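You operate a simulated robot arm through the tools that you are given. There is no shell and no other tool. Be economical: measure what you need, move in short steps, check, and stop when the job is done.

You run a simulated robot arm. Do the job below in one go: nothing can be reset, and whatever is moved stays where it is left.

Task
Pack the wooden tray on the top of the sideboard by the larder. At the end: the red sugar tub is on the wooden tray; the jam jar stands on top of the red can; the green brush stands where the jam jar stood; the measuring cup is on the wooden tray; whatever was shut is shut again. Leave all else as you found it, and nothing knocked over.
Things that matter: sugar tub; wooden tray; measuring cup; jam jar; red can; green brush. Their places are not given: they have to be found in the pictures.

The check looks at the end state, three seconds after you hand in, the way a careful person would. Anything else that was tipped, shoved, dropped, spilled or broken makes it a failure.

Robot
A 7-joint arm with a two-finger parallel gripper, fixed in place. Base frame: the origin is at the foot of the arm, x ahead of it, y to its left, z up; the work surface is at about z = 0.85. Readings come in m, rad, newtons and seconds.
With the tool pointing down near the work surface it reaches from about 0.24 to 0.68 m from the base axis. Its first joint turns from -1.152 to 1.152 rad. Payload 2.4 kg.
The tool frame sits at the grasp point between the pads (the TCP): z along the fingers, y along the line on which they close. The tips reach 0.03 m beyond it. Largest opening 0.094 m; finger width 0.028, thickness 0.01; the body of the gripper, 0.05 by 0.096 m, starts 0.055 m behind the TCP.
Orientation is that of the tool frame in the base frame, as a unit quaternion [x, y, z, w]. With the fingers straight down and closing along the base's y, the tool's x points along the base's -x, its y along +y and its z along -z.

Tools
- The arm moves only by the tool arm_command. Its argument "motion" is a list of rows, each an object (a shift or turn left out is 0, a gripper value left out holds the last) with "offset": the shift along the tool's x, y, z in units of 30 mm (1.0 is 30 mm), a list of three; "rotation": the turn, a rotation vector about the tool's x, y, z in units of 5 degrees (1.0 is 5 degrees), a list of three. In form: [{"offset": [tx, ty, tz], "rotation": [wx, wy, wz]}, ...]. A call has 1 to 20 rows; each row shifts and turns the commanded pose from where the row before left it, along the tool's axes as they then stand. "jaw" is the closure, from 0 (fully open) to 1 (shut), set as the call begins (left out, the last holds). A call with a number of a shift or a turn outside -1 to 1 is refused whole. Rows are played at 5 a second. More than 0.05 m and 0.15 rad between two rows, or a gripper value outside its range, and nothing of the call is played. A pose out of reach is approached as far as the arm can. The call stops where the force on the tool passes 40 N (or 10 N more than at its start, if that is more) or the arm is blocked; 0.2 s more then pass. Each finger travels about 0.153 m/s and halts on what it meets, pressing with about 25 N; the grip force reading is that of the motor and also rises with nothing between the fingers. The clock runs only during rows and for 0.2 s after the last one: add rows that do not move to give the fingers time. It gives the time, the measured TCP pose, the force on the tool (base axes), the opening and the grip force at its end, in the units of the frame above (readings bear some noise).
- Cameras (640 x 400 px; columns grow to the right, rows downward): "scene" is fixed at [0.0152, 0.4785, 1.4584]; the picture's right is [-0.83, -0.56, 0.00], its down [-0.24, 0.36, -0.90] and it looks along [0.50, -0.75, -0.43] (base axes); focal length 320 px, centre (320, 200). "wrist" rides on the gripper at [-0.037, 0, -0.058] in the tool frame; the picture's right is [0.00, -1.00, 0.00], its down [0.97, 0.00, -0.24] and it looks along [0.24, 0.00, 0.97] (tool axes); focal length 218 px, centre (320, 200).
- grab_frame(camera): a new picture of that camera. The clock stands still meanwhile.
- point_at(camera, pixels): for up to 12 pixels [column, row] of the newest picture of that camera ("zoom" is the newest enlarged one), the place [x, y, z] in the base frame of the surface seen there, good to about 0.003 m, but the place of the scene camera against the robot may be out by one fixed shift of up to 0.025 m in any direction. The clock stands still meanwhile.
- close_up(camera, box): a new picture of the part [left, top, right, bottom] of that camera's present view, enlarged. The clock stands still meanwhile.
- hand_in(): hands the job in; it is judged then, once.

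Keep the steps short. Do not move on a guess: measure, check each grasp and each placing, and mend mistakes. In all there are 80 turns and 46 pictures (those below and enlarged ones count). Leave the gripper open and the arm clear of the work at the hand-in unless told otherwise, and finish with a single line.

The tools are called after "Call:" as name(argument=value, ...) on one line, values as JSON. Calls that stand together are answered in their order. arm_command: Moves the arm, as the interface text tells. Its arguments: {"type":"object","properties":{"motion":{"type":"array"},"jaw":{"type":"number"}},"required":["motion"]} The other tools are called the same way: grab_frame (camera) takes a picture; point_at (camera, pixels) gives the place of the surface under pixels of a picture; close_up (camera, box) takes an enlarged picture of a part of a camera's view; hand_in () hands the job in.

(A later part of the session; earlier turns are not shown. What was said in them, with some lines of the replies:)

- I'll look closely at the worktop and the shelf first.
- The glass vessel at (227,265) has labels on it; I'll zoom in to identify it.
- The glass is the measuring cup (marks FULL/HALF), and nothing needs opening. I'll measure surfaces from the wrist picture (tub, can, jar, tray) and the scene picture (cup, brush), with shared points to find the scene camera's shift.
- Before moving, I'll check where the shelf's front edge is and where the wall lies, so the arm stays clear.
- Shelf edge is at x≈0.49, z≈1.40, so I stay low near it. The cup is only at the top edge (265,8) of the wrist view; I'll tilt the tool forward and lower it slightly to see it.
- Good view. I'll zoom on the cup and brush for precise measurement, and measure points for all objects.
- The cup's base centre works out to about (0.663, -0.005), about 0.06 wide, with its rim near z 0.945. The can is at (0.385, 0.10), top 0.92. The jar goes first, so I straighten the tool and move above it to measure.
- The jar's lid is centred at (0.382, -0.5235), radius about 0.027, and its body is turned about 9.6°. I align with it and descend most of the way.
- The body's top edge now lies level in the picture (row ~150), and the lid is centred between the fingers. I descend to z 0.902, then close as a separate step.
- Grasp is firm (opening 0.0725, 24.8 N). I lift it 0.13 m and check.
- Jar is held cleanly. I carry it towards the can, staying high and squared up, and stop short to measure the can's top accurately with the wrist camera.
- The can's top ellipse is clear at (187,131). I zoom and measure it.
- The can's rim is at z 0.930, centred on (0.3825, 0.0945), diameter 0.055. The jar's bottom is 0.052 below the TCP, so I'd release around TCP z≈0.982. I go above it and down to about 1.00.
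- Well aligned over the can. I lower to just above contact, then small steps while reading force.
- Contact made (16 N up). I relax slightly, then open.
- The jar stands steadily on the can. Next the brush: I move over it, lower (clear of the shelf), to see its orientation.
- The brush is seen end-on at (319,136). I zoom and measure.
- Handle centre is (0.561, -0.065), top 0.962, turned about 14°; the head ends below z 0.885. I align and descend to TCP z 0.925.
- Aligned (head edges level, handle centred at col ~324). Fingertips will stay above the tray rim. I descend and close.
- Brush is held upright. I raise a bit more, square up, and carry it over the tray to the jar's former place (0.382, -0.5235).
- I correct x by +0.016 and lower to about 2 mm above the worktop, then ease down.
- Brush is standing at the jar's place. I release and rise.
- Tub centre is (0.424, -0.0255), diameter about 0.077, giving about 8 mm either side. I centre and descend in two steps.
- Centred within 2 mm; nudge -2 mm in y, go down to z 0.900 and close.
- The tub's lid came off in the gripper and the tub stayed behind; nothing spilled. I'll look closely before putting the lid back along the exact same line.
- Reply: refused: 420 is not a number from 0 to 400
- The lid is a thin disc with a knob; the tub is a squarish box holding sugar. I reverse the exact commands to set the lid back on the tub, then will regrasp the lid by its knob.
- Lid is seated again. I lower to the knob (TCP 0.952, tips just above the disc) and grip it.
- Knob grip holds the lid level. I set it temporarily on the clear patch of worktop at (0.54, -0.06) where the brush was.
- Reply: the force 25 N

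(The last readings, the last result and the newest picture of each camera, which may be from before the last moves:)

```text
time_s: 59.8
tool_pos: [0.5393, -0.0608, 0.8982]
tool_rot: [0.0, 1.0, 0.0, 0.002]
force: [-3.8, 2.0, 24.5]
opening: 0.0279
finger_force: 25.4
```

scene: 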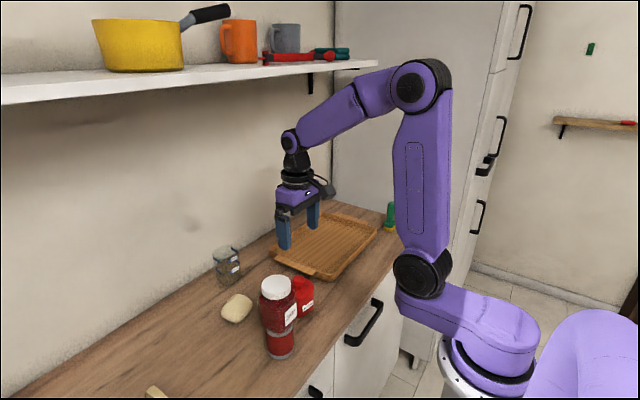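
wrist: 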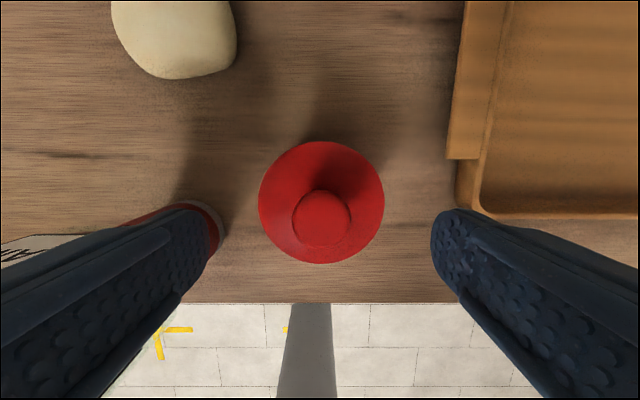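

The lid touches down (24 N). I ease off, release and rise.

Call:
arm_command(motion=[{"offset": [0, 0, -0.08]}, {}])

Call:
arm_command(motion=[{}, {}, {}], jaw=0)

Call:
arm_command(motion=[{"offset": [0, 0, -0.5]}, {"offset": [0, 0, -1]}, {"offset": [0, 0, -1]}, {"offset": [0, 0, -1]}, {"offset": [1, 0, 0]}, {"offset": [1, 0.25, 0]}, {"offset": [1, 0.45, 0]}, {"offset": [0.83, 0.45, 0]}, {}])

Call:
grab_frame(camera="wrist")

```text
time_s: 60.4
tool_pos: [0.5382, -0.0605, 0.8984]
tool_rot: [0.001, 1.0, 0.001, 0.0]
force: [-0.2, 0.4, -0.9]
opening: 0.0277
finger_force: 25.0
```

```text
time_s: 61.2
tool_pos: [0.5382, -0.0605, 0.8983]
tool_rot: [0.0, 1.0, 0.0, 0.0]
force: [-0.4, -0.2, -0.7]
opening: 0.0939
finger_force: 0.0
```

```text
time_s: 63.2
tool_pos: [0.4251, -0.0286, 1.002]
tool_rot: [0.0, 1.0, 0.0, 0.0]
force: [1.3, 0.7, 0.1]
opening: 0.0939
finger_force: 0.1
```

```text
10 pictures are left
```

wrist: 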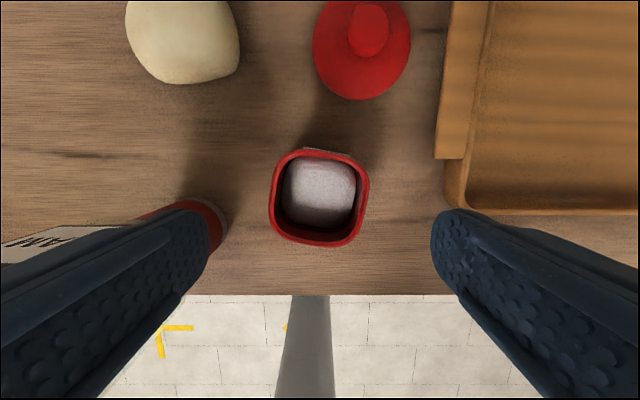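

The open tub is clear, turned the other way by some degrees. I measure its rim.

Call:
point_at(camera="wrist", pixels=[[301, 151], [346, 155], [273, 180], [271, 220], [368, 185], [363, 225], [295, 241], [340, 245], [320, 190], [361, 92], [366, 35], [320, 152]])

Call:
close_up(camera="wrist", box=[256, 130, 384, 260])

```text
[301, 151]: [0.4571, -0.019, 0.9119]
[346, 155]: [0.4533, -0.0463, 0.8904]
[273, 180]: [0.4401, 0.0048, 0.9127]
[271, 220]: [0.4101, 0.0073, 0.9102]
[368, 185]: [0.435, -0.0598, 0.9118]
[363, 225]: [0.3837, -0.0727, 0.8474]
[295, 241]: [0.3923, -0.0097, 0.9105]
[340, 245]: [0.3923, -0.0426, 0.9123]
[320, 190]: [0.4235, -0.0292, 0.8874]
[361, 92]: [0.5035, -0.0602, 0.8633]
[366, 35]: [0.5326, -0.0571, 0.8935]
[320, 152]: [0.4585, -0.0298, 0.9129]
```

```text
3.08 times, centred on (320, 195) of wrist
```

zoom: 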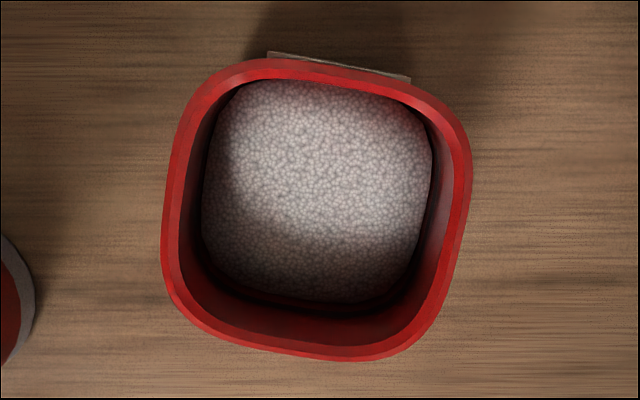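

Tub centre (0.427, -0.028), width 0.066, turned about 11° (clockwise). I align, lower to z≈0.888 in two stages, and grip.

Call:
arm_command(motion=[{"offset": [-0.05, 0.02, 0], "rotation": [0, 0, 1]}, {"rotation": [0, 0, 1]}, {"offset": [0, 0, 0.5], "rotation": [0, 0, 0.2]}, {"offset": [0, 0, 1]}, {"offset": [0, 0, 1]}, {"offset": [0, 0, 1]}, {"offset": [0, 0, 0.3]}, {}])

Call:
arm_command(motion=[{}, {}, {}], jaw=1)

Call:
arm_command(motion=[{"offset": [0, 0, -0.3]}, {"offset": [0, 0, -0.7]}, {"offset": [0, 0, -0.8]}, {"offset": [0, 0, -0.7]}, {}])

Call:
grab_frame(camera="scene")

```text
time_s: 65.0
tool_pos: [0.4268, -0.0261, 0.8887]
tool_rot: [0.096, 0.995, 0.0, 0.0]
force: [-0.1, 0.3, -0.4]
opening: 0.0941
finger_force: 0.0
```

```text
time_s: 65.8
tool_pos: [0.4268, -0.026, 0.8899]
tool_rot: [0.095, 0.995, 0.0, 0.0]
force: [0.4, -1.2, -0.7]
opening: 0.0675
finger_force: 25.3
```

```text
time_s: 67.0
tool_pos: [0.4268, -0.0272, 0.9629]
tool_rot: [0.096, 0.995, 0.0, 0.001]
force: [0.2, -0.4, -3.0]
opening: 0.068
finger_force: 25.1
```

```text
8 pictures are left
```

scene: 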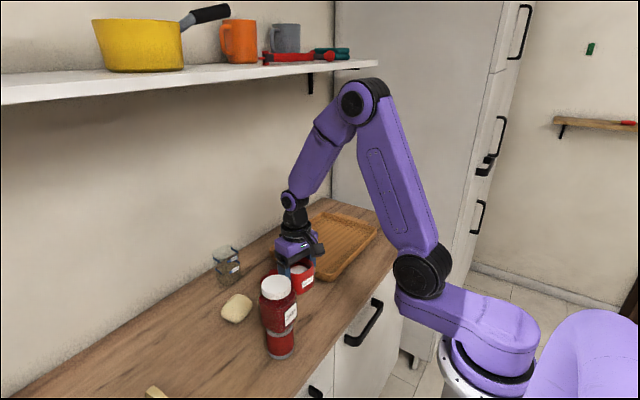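

Tub lifted level (3 N). I square up, carry it over the tray to (0.52, -0.24), and lower to just above the tray floor (expected TCP 0.895).

Call:
arm_command(motion=[{"offset": [0, 0, -0.2], "rotation": [0, 0, -1]}, {"rotation": [0, 0, -1]}, {"rotation": [0, 0, -0.2]}, {"offset": [0, -0.8, 0]}, {"offset": [0, -0.9, 0]}, {"offset": [0, -0.9, 0]}, {"offset": [-0.5, -0.9, 0]}, {"offset": [-0.7, -0.9, 0]}, {"offset": [-0.7, -0.9, 0]}, {"offset": [-0.7, -0.9, 0]}, {"offset": [-0.5, -0.9, 0]}, {"offset": [0, 0, 0.8]}, {"offset": [0, 0, 0.8]}, {"offset": [0, 0, 0.6]}, {}])

Call:
arm_command(motion=[{"offset": [0, 0, 0.08]}, {"offset": [0, 0, 0.05]}, {}])

```text
time_s: 70.2
tool_pos: [0.5197, -0.2407, 0.9054]
tool_rot: [0.001, 1.0, 0.0, 0.001]
force: [0.0, -0.5, -3.0]
opening: 0.0677
finger_force: 25.0
```

```text
time_s: 71.0
tool_pos: [0.5198, -0.2395, 0.9012]
tool_rot: [0.0, 1.0, 0.0, 0.0]
force: [-0.5, 1.4, -3.8]
opening: 0.0677
finger_force: 25.0
```

Call:
arm_command(motion=[{"offset": [0, 0, 0.06]}, {"offset": [0, 0, 0.06]}, {}])

Call:
arm_command(motion=[{"offset": [0, 0, 0.05]}, {}])

Call:
arm_command(motion=[{"offset": [0, 0, 0.03]}, {}])

```text
time_s: 71.8
tool_pos: [0.5204, -0.2379, 0.897]
tool_rot: [0.0, 1.0, 0.0, 0.0]
force: [1.6, 0.5, -4.4]
opening: 0.0679
finger_force: 24.7
```

```text
time_s: 72.4
tool_pos: [0.5195, -0.2384, 0.8961]
tool_rot: [0.0, 1.0, 0.0, 0.0]
force: [-1.3, -0.1, 7.0]
opening: 0.0677
finger_force: 25.1
```

```text
time_s: 73.0
tool_pos: [0.5186, -0.2393, 0.8954]
tool_rot: [0.001, 1.0, 0.0, 0.001]
force: [-6.0, 1.9, 18.5]
opening: 0.0678
finger_force: 25.1
```

The tub is on the tray floor. I ease off, release, rise, and look at it from above.

Call:
arm_command(motion=[{"offset": [0, 0, -0.06]}, {}])

Call:
arm_command(motion=[{}, {}, {}], jaw=0)

Call:
arm_command(motion=[{"offset": [0, 0, -0.5]}, {"offset": [0, 0, -1]}, {"offset": [0, 0, -1]}, {"offset": [0, 0, -1]}, {"offset": [0, 0.5, -0.5]}, {"offset": [0, 1, 0]}, {}])

Call:
grab_frame(camera="wrist")

```text
time_s: 73.6
tool_pos: [0.5189, -0.2382, 0.8949]
tool_rot: [0.0, 1.0, 0.0, -0.001]
force: [-0.2, -0.2, -2.8]
opening: 0.068
finger_force: 25.2
```

```text
time_s: 74.4
tool_pos: [0.5198, -0.2391, 0.896]
tool_rot: [-0.001, 1.0, 0.0, -0.001]
force: [0.1, 0.2, 0.6]
opening: 0.0942
finger_force: 0.1
```

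```text
time_s: 76.0
tool_pos: [0.5208, -0.1922, 1.0151]
tool_rot: [0.0, 1.0, 0.0, 0.0]
force: [0.1, -0.4, 0.6]
opening: 0.0936
finger_force: 0.0
```

```text
7 pictures are left
```

wrist: 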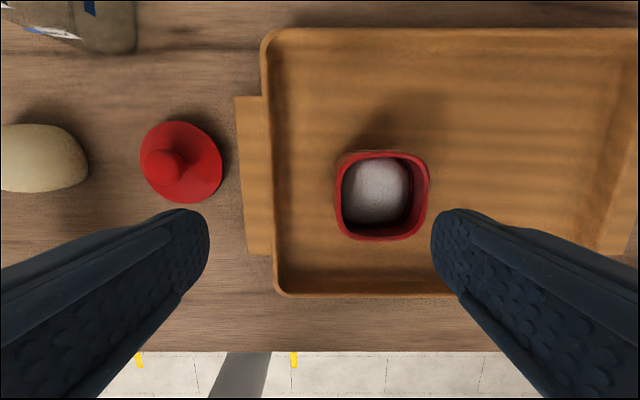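

Tub sits square on the tray at (0.521, -0.239); the lid is at (0.541, -0.0605), flat. I go fetch the lid by its knob.

Call:
arm_command(motion=[{"offset": [-0.16, 0.9, 0]}, {"offset": [-0.16, 0.9, 0]}, {"offset": [-0.16, 0.9, 0]}, {"offset": [-0.16, 0.9, 0]}, {"offset": [0, 0.79, 0]}, {"offset": [0, 0, 1]}, {"offset": [0, 0, 1]}, {"offset": [0, 0, 1]}, {"offset": [0, 0, 0.6]}, {}])

Call:
arm_command(motion=[{"offset": [0, 0, 0.25]}, {}])

Call:
arm_command(motion=[{}, {}, {}, {}], jaw=1)

```text
time_s: 78.2
tool_pos: [0.5382, -0.0608, 0.9109]
tool_rot: [0.0, 1.0, 0.0, 0.0]
force: [1.3, 0.1, -0.5]
opening: 0.0939
finger_force: 0.1
```

```text
time_s: 78.8
tool_pos: [0.5384, -0.0629, 0.9036]
tool_rot: [0.0, 1.0, 0.0, 0.0]
force: [0.7, 0.8, -0.2]
opening: 0.0939
finger_force: 0.0
```

```text
time_s: 79.8
tool_pos: [0.5371, -0.0608, 0.9043]
tool_rot: [0.0, 1.0, 0.0, 0.001]
force: [0.2, 0.0, 0.3]
opening: 0.0276
finger_force: 25.0
```

Knob gripped. I lift, turn +11° as the tub was turned, carry over the tub, and lower to about 1 cm above seating.

Call:
arm_command(motion=[{"offset": [0, 0, -0.3]}, {"offset": [0, 0, -1]}, {"offset": [0, 0, -1]}, {"offset": [0, 0, -1], "rotation": [0, 0, -1]}, {"rotation": [0, 0, -1]}, {"rotation": [0, 0, -0.2]}, {}])

Call:
grab_frame(camera="wrist")

```text
time_s: 81.4
tool_pos: [0.5397, -0.0638, 0.9999]
tool_rot: [-0.095, 0.995, 0.0, 0.0]
force: [0.4, 0.2, 0.2]
opening: 0.0277
finger_force: 24.7
```

```text
6 pictures are left
```

wrist: 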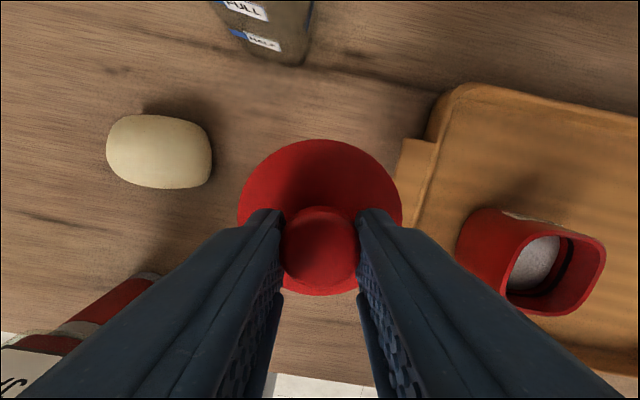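

Lid is level and centred in the gripper. Now over the tub.

Call:
arm_command(motion=[{"offset": [0.3, -0.943, 0]}, {"offset": [0.3, -0.943, 0]}, {"offset": [0.3, -0.943, 0]}, {"offset": [0.3, -0.943, 0]}, {"offset": [0.3, -0.943, 0]}, {"offset": [0.297, -0.943, 0]}, {}, {}])

Call:
arm_command(motion=[{}])

Call:
close_up(camera="scene", box=[262, 180, 390, 260])

```text
time_s: 83.2
tool_pos: [0.5169, -0.24, 1.0016]
tool_rot: [-0.096, 0.995, 0.0, 0.0]
force: [0.1, 0.7, -0.4]
opening: 0.0273
finger_force: 24.8
```

```text
time_s: 83.6
tool_pos: [0.5167, -0.239, 1.0009]
tool_rot: [-0.096, 0.995, 0.0, 0.0]
force: [1.2, 0.1, 0.4]
opening: 0.0274
finger_force: 25.2
```

```text
5.00 times, centred on (326, 220) of scene
```

zoom: 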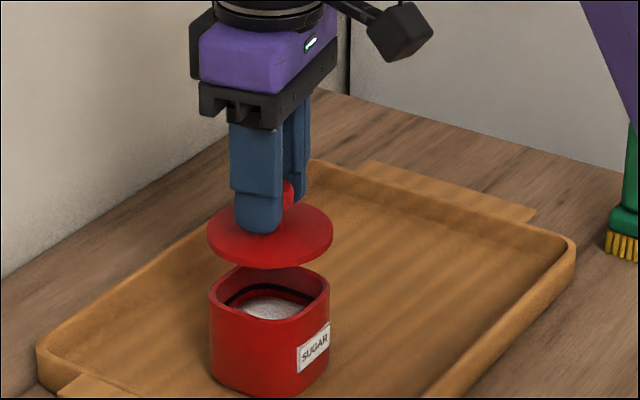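

Lid is well centred above the tub (col 270 vs 269). I lower in small steps watching force; it should seat at about TCP 0.963.

Call:
arm_command(motion=[{"offset": [-0.03, 0, 0.5]}, {"offset": [0, 0, 0.4]}, {"offset": [0, 0, 0.1]}, {}])

Call:
arm_command(motion=[{"offset": [0, 0, 0.06]}, {"offset": [0, 0, 0.06]}, {}])

Call:
arm_command(motion=[{"offset": [0, 0, 0.05]}, {}])

```text
time_s: 84.6
tool_pos: [0.5193, -0.2398, 0.9706]
tool_rot: [-0.096, 0.995, -0.001, 0.0]
force: [-0.5, 0.4, -0.4]
opening: 0.0275
finger_force: 24.6
```

```text
time_s: 85.4
tool_pos: [0.5191, -0.2394, 0.9674]
tool_rot: [-0.096, 0.995, 0.001, 0.0]
force: [0.5, -0.1, 0.9]
opening: 0.0274
finger_force: 25.2
```

```text
time_s: 86.0
tool_pos: [0.5198, -0.2391, 0.9645]
tool_rot: [-0.096, 0.995, 0.0, 0.0]
force: [0.2, 0.5, -0.1]
opening: 0.0275
finger_force: 24.7
```

Call:
arm_command(motion=[{"offset": [0, 0, 0.05]}, {}])

Call:
arm_command(motion=[{"offset": [0, 0, 0.04]}, {}])

```text
time_s: 86.6
tool_pos: [0.5182, -0.238, 0.9645]
tool_rot: [-0.096, 0.995, 0.0, 0.0]
force: [-0.4, 0.6, 0.0]
opening: 0.0275
finger_force: 25.0
```

```text
time_s: 87.2
tool_pos: [0.5195, -0.2387, 0.9619]
tool_rot: [-0.095, 0.995, -0.001, 0.0]
force: [-3.9, 1.3, 12.6]
opening: 0.0276
finger_force: 25.0
```

Contact at 0.962, matching the seated height (a misfit would stop about 9 mm higher). I ease off, release, rise, undo the yaw, and move to view the cup while checking the lid.

Call:
arm_command(motion=[{"offset": [0, 0, -0.05]}, {}])

Call:
arm_command(motion=[{}, {}, {}], jaw=0)

Call:
arm_command(motion=[{"offset": [0, 0, -0.5]}, {"offset": [0, 0, -1]}, {"offset": [0, 0, -0.5], "rotation": [0, 0, 1]}, {"rotation": [0, 0, 1]}, {"rotation": [0, 0, 0.2]}, {"offset": [-0.7, 1, 0]}, {"offset": [-0.7, 1, 0]}, {"offset": [-0.7, 1, 0]}, {"offset": [0, 1, 0]}, {"offset": [0, 1, 0]}, {}])

Call:
grab_frame(camera="wrist")

```text
time_s: 87.8
tool_pos: [0.5197, -0.2379, 0.9608]
tool_rot: [-0.096, 0.995, 0.0, 0.0]
force: [-0.6, -0.7, 0.9]
opening: 0.0273
finger_force: 24.9
```

```text
time_s: 88.6
tool_pos: [0.5217, -0.2392, 0.963]
tool_rot: [-0.095, 0.995, 0.0, 0.0]
force: [-0.9, 0.0, -0.2]
opening: 0.0939
finger_force: 0.1
```

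```text
time_s: 91.0
tool_pos: [0.5842, -0.0889, 1.0249]
tool_rot: [0.001, 1.0, 0.0, 0.0]
force: [0.9, 0.5, 1.1]
opening: 0.0939
finger_force: 0.1
```

```text
4 pictures are left
```

wrist: 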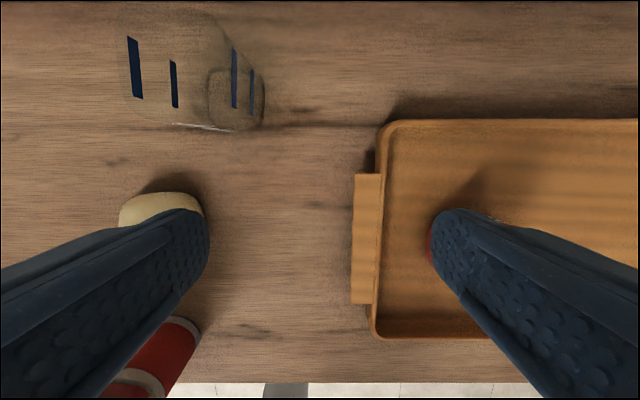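

I measure the cup's side bars (opaque) to fix its sides and yaw.

Call:
point_at(camera="wrist", pixels=[[130, 42], [139, 94], [172, 65], [176, 103], [233, 52], [235, 104], [250, 72], [252, 112], [180, 124], [222, 129], [205, 128], [262, 100]])

```text
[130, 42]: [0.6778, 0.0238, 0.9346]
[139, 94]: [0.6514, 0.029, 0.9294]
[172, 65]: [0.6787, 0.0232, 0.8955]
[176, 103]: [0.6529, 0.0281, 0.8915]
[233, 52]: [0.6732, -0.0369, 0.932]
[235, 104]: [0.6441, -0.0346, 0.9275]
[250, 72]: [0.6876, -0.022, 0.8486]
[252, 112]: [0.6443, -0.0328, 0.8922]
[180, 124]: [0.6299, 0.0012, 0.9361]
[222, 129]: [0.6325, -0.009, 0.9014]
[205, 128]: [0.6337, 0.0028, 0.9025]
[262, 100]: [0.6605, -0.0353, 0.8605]
```

Cup centre (0.6615, -0.005), width 0.062, turned about -7°. I move above it with matching yaw, staying above its rim.

Call:
arm_command(motion=[{"offset": [0, 0.95, 0]}, {"offset": [0, 0.95, 0]}, {"offset": [0, 0.9, 0]}, {"offset": [-0.9, 0, 0]}, {"offset": [-0.9, 0, 0]}, {"offset": [-0.78, 0, 0]}, {"rotation": [0, 0, 0.7]}, {"rotation": [0, 0, 0.7]}, {}])

```text
time_s: 93.0
tool_pos: [0.6596, -0.0062, 1.0231]
tool_rot: [0.062, 0.998, 0.001, 0.0]
force: [0.5, -0.6, -0.5]
opening: 0.0941
finger_force: 0.1
```

On target. I descend to z≈0.908 and close.

Call:
arm_command(motion=[{"offset": [-0.03, 0, 0.9]}, {"offset": [0, 0, 1]}, {"offset": [0, 0, 1]}, {"offset": [0, 0, 0.93]}, {}])

Call:
arm_command(motion=[{}, {}, {}], jaw=1)

Call:
arm_command(motion=[{"offset": [0, 0, -0.3]}, {"offset": [0, 0, -0.7]}, {"offset": [0, 0, -0.8]}, {"offset": [0, 0, -0.5]}, {}])

Call:
close_up(camera="scene", box=[190, 180, 350, 340])

```text
time_s: 94.2
tool_pos: [0.6613, -0.0054, 0.9094]
tool_rot: [0.061, 0.998, 0.0, 0.0]
force: [0.1, 0.1, -0.2]
opening: 0.0942
finger_force: 0.0
```

```text
time_s: 95.0
tool_pos: [0.6589, -0.0051, 0.9093]
tool_rot: [0.061, 0.998, 0.001, 0.0]
force: [0.2, 0.1, -0.6]
opening: 0.0639
finger_force: 25.0
```

```text
time_s: 96.2
tool_pos: [0.6632, -0.004, 0.9775]
tool_rot: [0.061, 0.998, 0.0, 0.001]
force: [-0.1, -0.5, -0.9]
opening: 0.0638
finger_force: 25.2
```

```text
2.50 times, centred on (270, 260) of scene
```

zoom: 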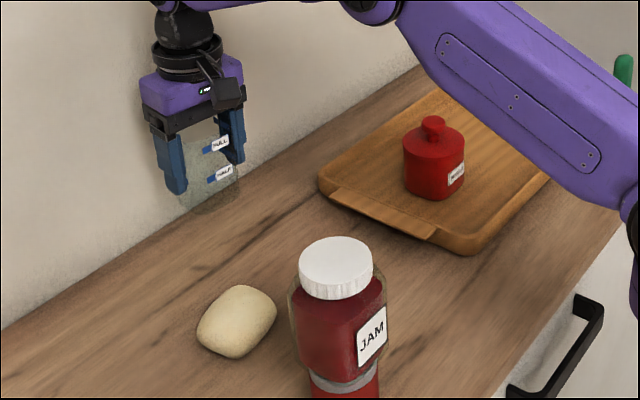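

Cup is held level and the tub's lid sits properly. I raise the cup well above the tub, square up, pull in from the wall and carry it to (0.52, -0.37).

Call:
arm_command(motion=[{"offset": [0, 0, -0.7], "rotation": [0, 0, -0.7]}, {"offset": [0, 0, -0.7], "rotation": [0, 0, -0.7]}, {"offset": [0.9, 0, -0.8]}, {"offset": [0.9, 0, 0]}, {"offset": [0.3, -1, 0]}, {"offset": [0.3, -1, 0]}, {"offset": [0.3, -1, 0]}, {"offset": [0, -1, 0]}, {"offset": [0, -1, 0]}, {"offset": [0, -1, 0]}, {"offset": [0, -1, 0]}, {"offset": [0, -1, 0]}, {"offset": [0, -1, 0]}, {"offset": [0.67, -1, 0]}, {"offset": [0.67, -1, 0]}, {"offset": [0.67, -1, 0]}, {}])

```text
time_s: 99.8
tool_pos: [0.5148, -0.3663, 1.042]
tool_rot: [0.0, 1.0, -0.001, 0.0]
force: [-0.6, 0.4, -0.9]
opening: 0.0639
finger_force: 25.2
```

Over the free side of the tray, clear of the tub by about 3 cm. I lower to about 6 mm above the floor, then ease down.

Call:
arm_command(motion=[{"offset": [0, -0.1, 1]}, {"offset": [0, 0, 1]}, {"offset": [0, 0, 1]}, {"offset": [0, 0, 1]}, {}])

Call:
arm_command(motion=[{"offset": [0, 0, 0.07]}, {"offset": [0, 0, 0.06]}, {}])

Call:
arm_command(motion=[{"offset": [0, 0, 0.05]}, {}])

```text
time_s: 101.0
tool_pos: [0.5219, -0.3647, 0.9219]
tool_rot: [0.0, 1.0, 0.0, 0.0]
force: [0.1, -0.1, -1.2]
opening: 0.0638
finger_force: 25.1
```

```text
time_s: 101.8
tool_pos: [0.5197, -0.3663, 0.9187]
tool_rot: [0.0, 1.0, 0.0, 0.0]
force: [-0.2, -0.2, -0.8]
opening: 0.0635
finger_force: 24.8
```

```text
time_s: 102.4
tool_pos: [0.5211, -0.3676, 0.9167]
tool_rot: [0.0, 1.0, 0.0, 0.0]
force: [0.2, -0.6, -1.6]
opening: 0.0639
finger_force: 24.8
```

Call:
arm_command(motion=[{"offset": [0, 0, 0.04]}, {}])

Call:
arm_command(motion=[{"offset": [0, 0, 0.03]}, {}])

```text
time_s: 103.0
tool_pos: [0.5182, -0.3689, 0.917]
tool_rot: [0.0, 1.0, 0.0, 0.0]
force: [-0.2, -0.8, -0.1]
opening: 0.064
finger_force: 24.5
```

```text
time_s: 103.6
tool_pos: [0.5191, -0.369, 0.9146]
tool_rot: [0.0, 1.0, 0.0, 0.0]
force: [-0.4, 0.5, 1.8]
opening: 0.0637
finger_force: 25.4
```

Call:
arm_command(motion=[{"offset": [0, 0, 0.02]}, {}])

```text
time_s: 104.2
tool_pos: [0.5198, -0.3692, 0.9141]
tool_rot: [0.001, 1.0, -0.001, 0.0]
force: [0.3, -0.3, 6.8]
opening: 0.0635
finger_force: 24.8
```

Contact confirmed (6.8 N). I ease off a hair, release, rise straight up and pull back to a clear pose.

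Call:
arm_command(motion=[{"offset": [0, 0, -0.02]}, {}])

Call:
arm_command(motion=[{}, {}, {}], jaw=0)

Call:
arm_command(motion=[{"offset": [0, 0, -0.5]}, {"offset": [0, 0, -1]}, {"offset": [0, 0, -1]}, {"offset": [0, 0, -1]}, {"offset": [0, 0, -1]}, {"offset": [1, 0, -0.5]}, {"offset": [1, 0, -0.5]}, {"offset": [1, 0, -0.5]}, {"offset": [1, 0.3, -0.5]}, {"offset": [1, 0.5, -1]}, {"offset": [1, 0.5, -1]}, {"offset": [1, 0.5, -1]}, {"offset": [0, 0.5, -1]}, {}])

Call:
grab_frame(camera="scene")

Call:
grab_frame(camera="wrist")

```text
time_s: 104.8
tool_pos: [0.5196, -0.3685, 0.9148]
tool_rot: [0.0, 1.0, -0.001, 0.0]
force: [-1.2, -2.3, 6.2]
opening: 0.0638
finger_force: 25.3
```

```text
time_s: 105.6
tool_pos: [0.5192, -0.3674, 0.9156]
tool_rot: [-0.001, 1.0, -0.001, 0.0]
force: [0.5, -0.5, 0.0]
opening: 0.094
finger_force: 0.0
```

```text
time_s: 108.6
tool_pos: [0.3128, -0.3007, 1.2307]
tool_rot: [0.0, 1.0, -0.001, 0.0]
force: [0.0, 0.9, -0.1]
opening: 0.0939
finger_force: 0.1
```

```text
2 pictures are left
```

scene: 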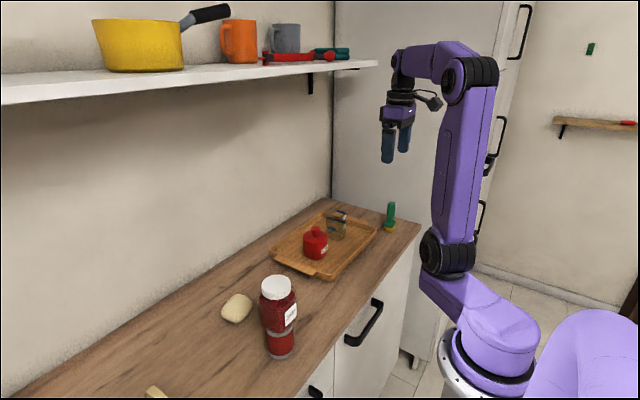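

```text
1 pictures are left
```

wrist: 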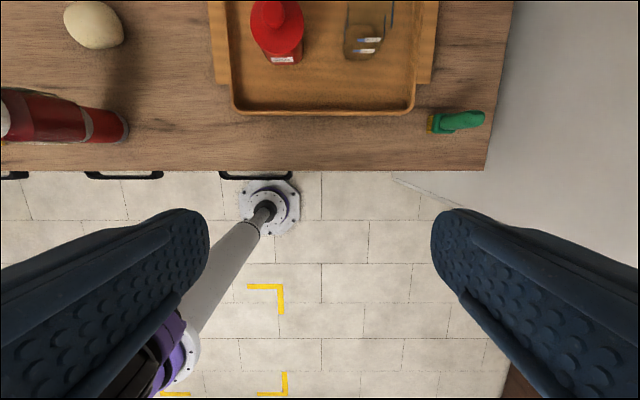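

Everything is in place: the tub with its lid on and the cup are on the tray, the jar is on the can, and the brush is upright at the jar's spot. The drawers and doors are shut, and the arm is clear with the gripper open. I hand in.

Call:
hand_in()

```text
The job is handed in.
```

The job is handed in: the lidded sugar tub and the measuring cup are on the wooden tray, the jam jar stands on the red can, the green brush stands where the jar stood, nothing had to be opened, and nothing was knocked over; the tub's lid came off on the first lift, so I moved the tub without it and put the lid back on.
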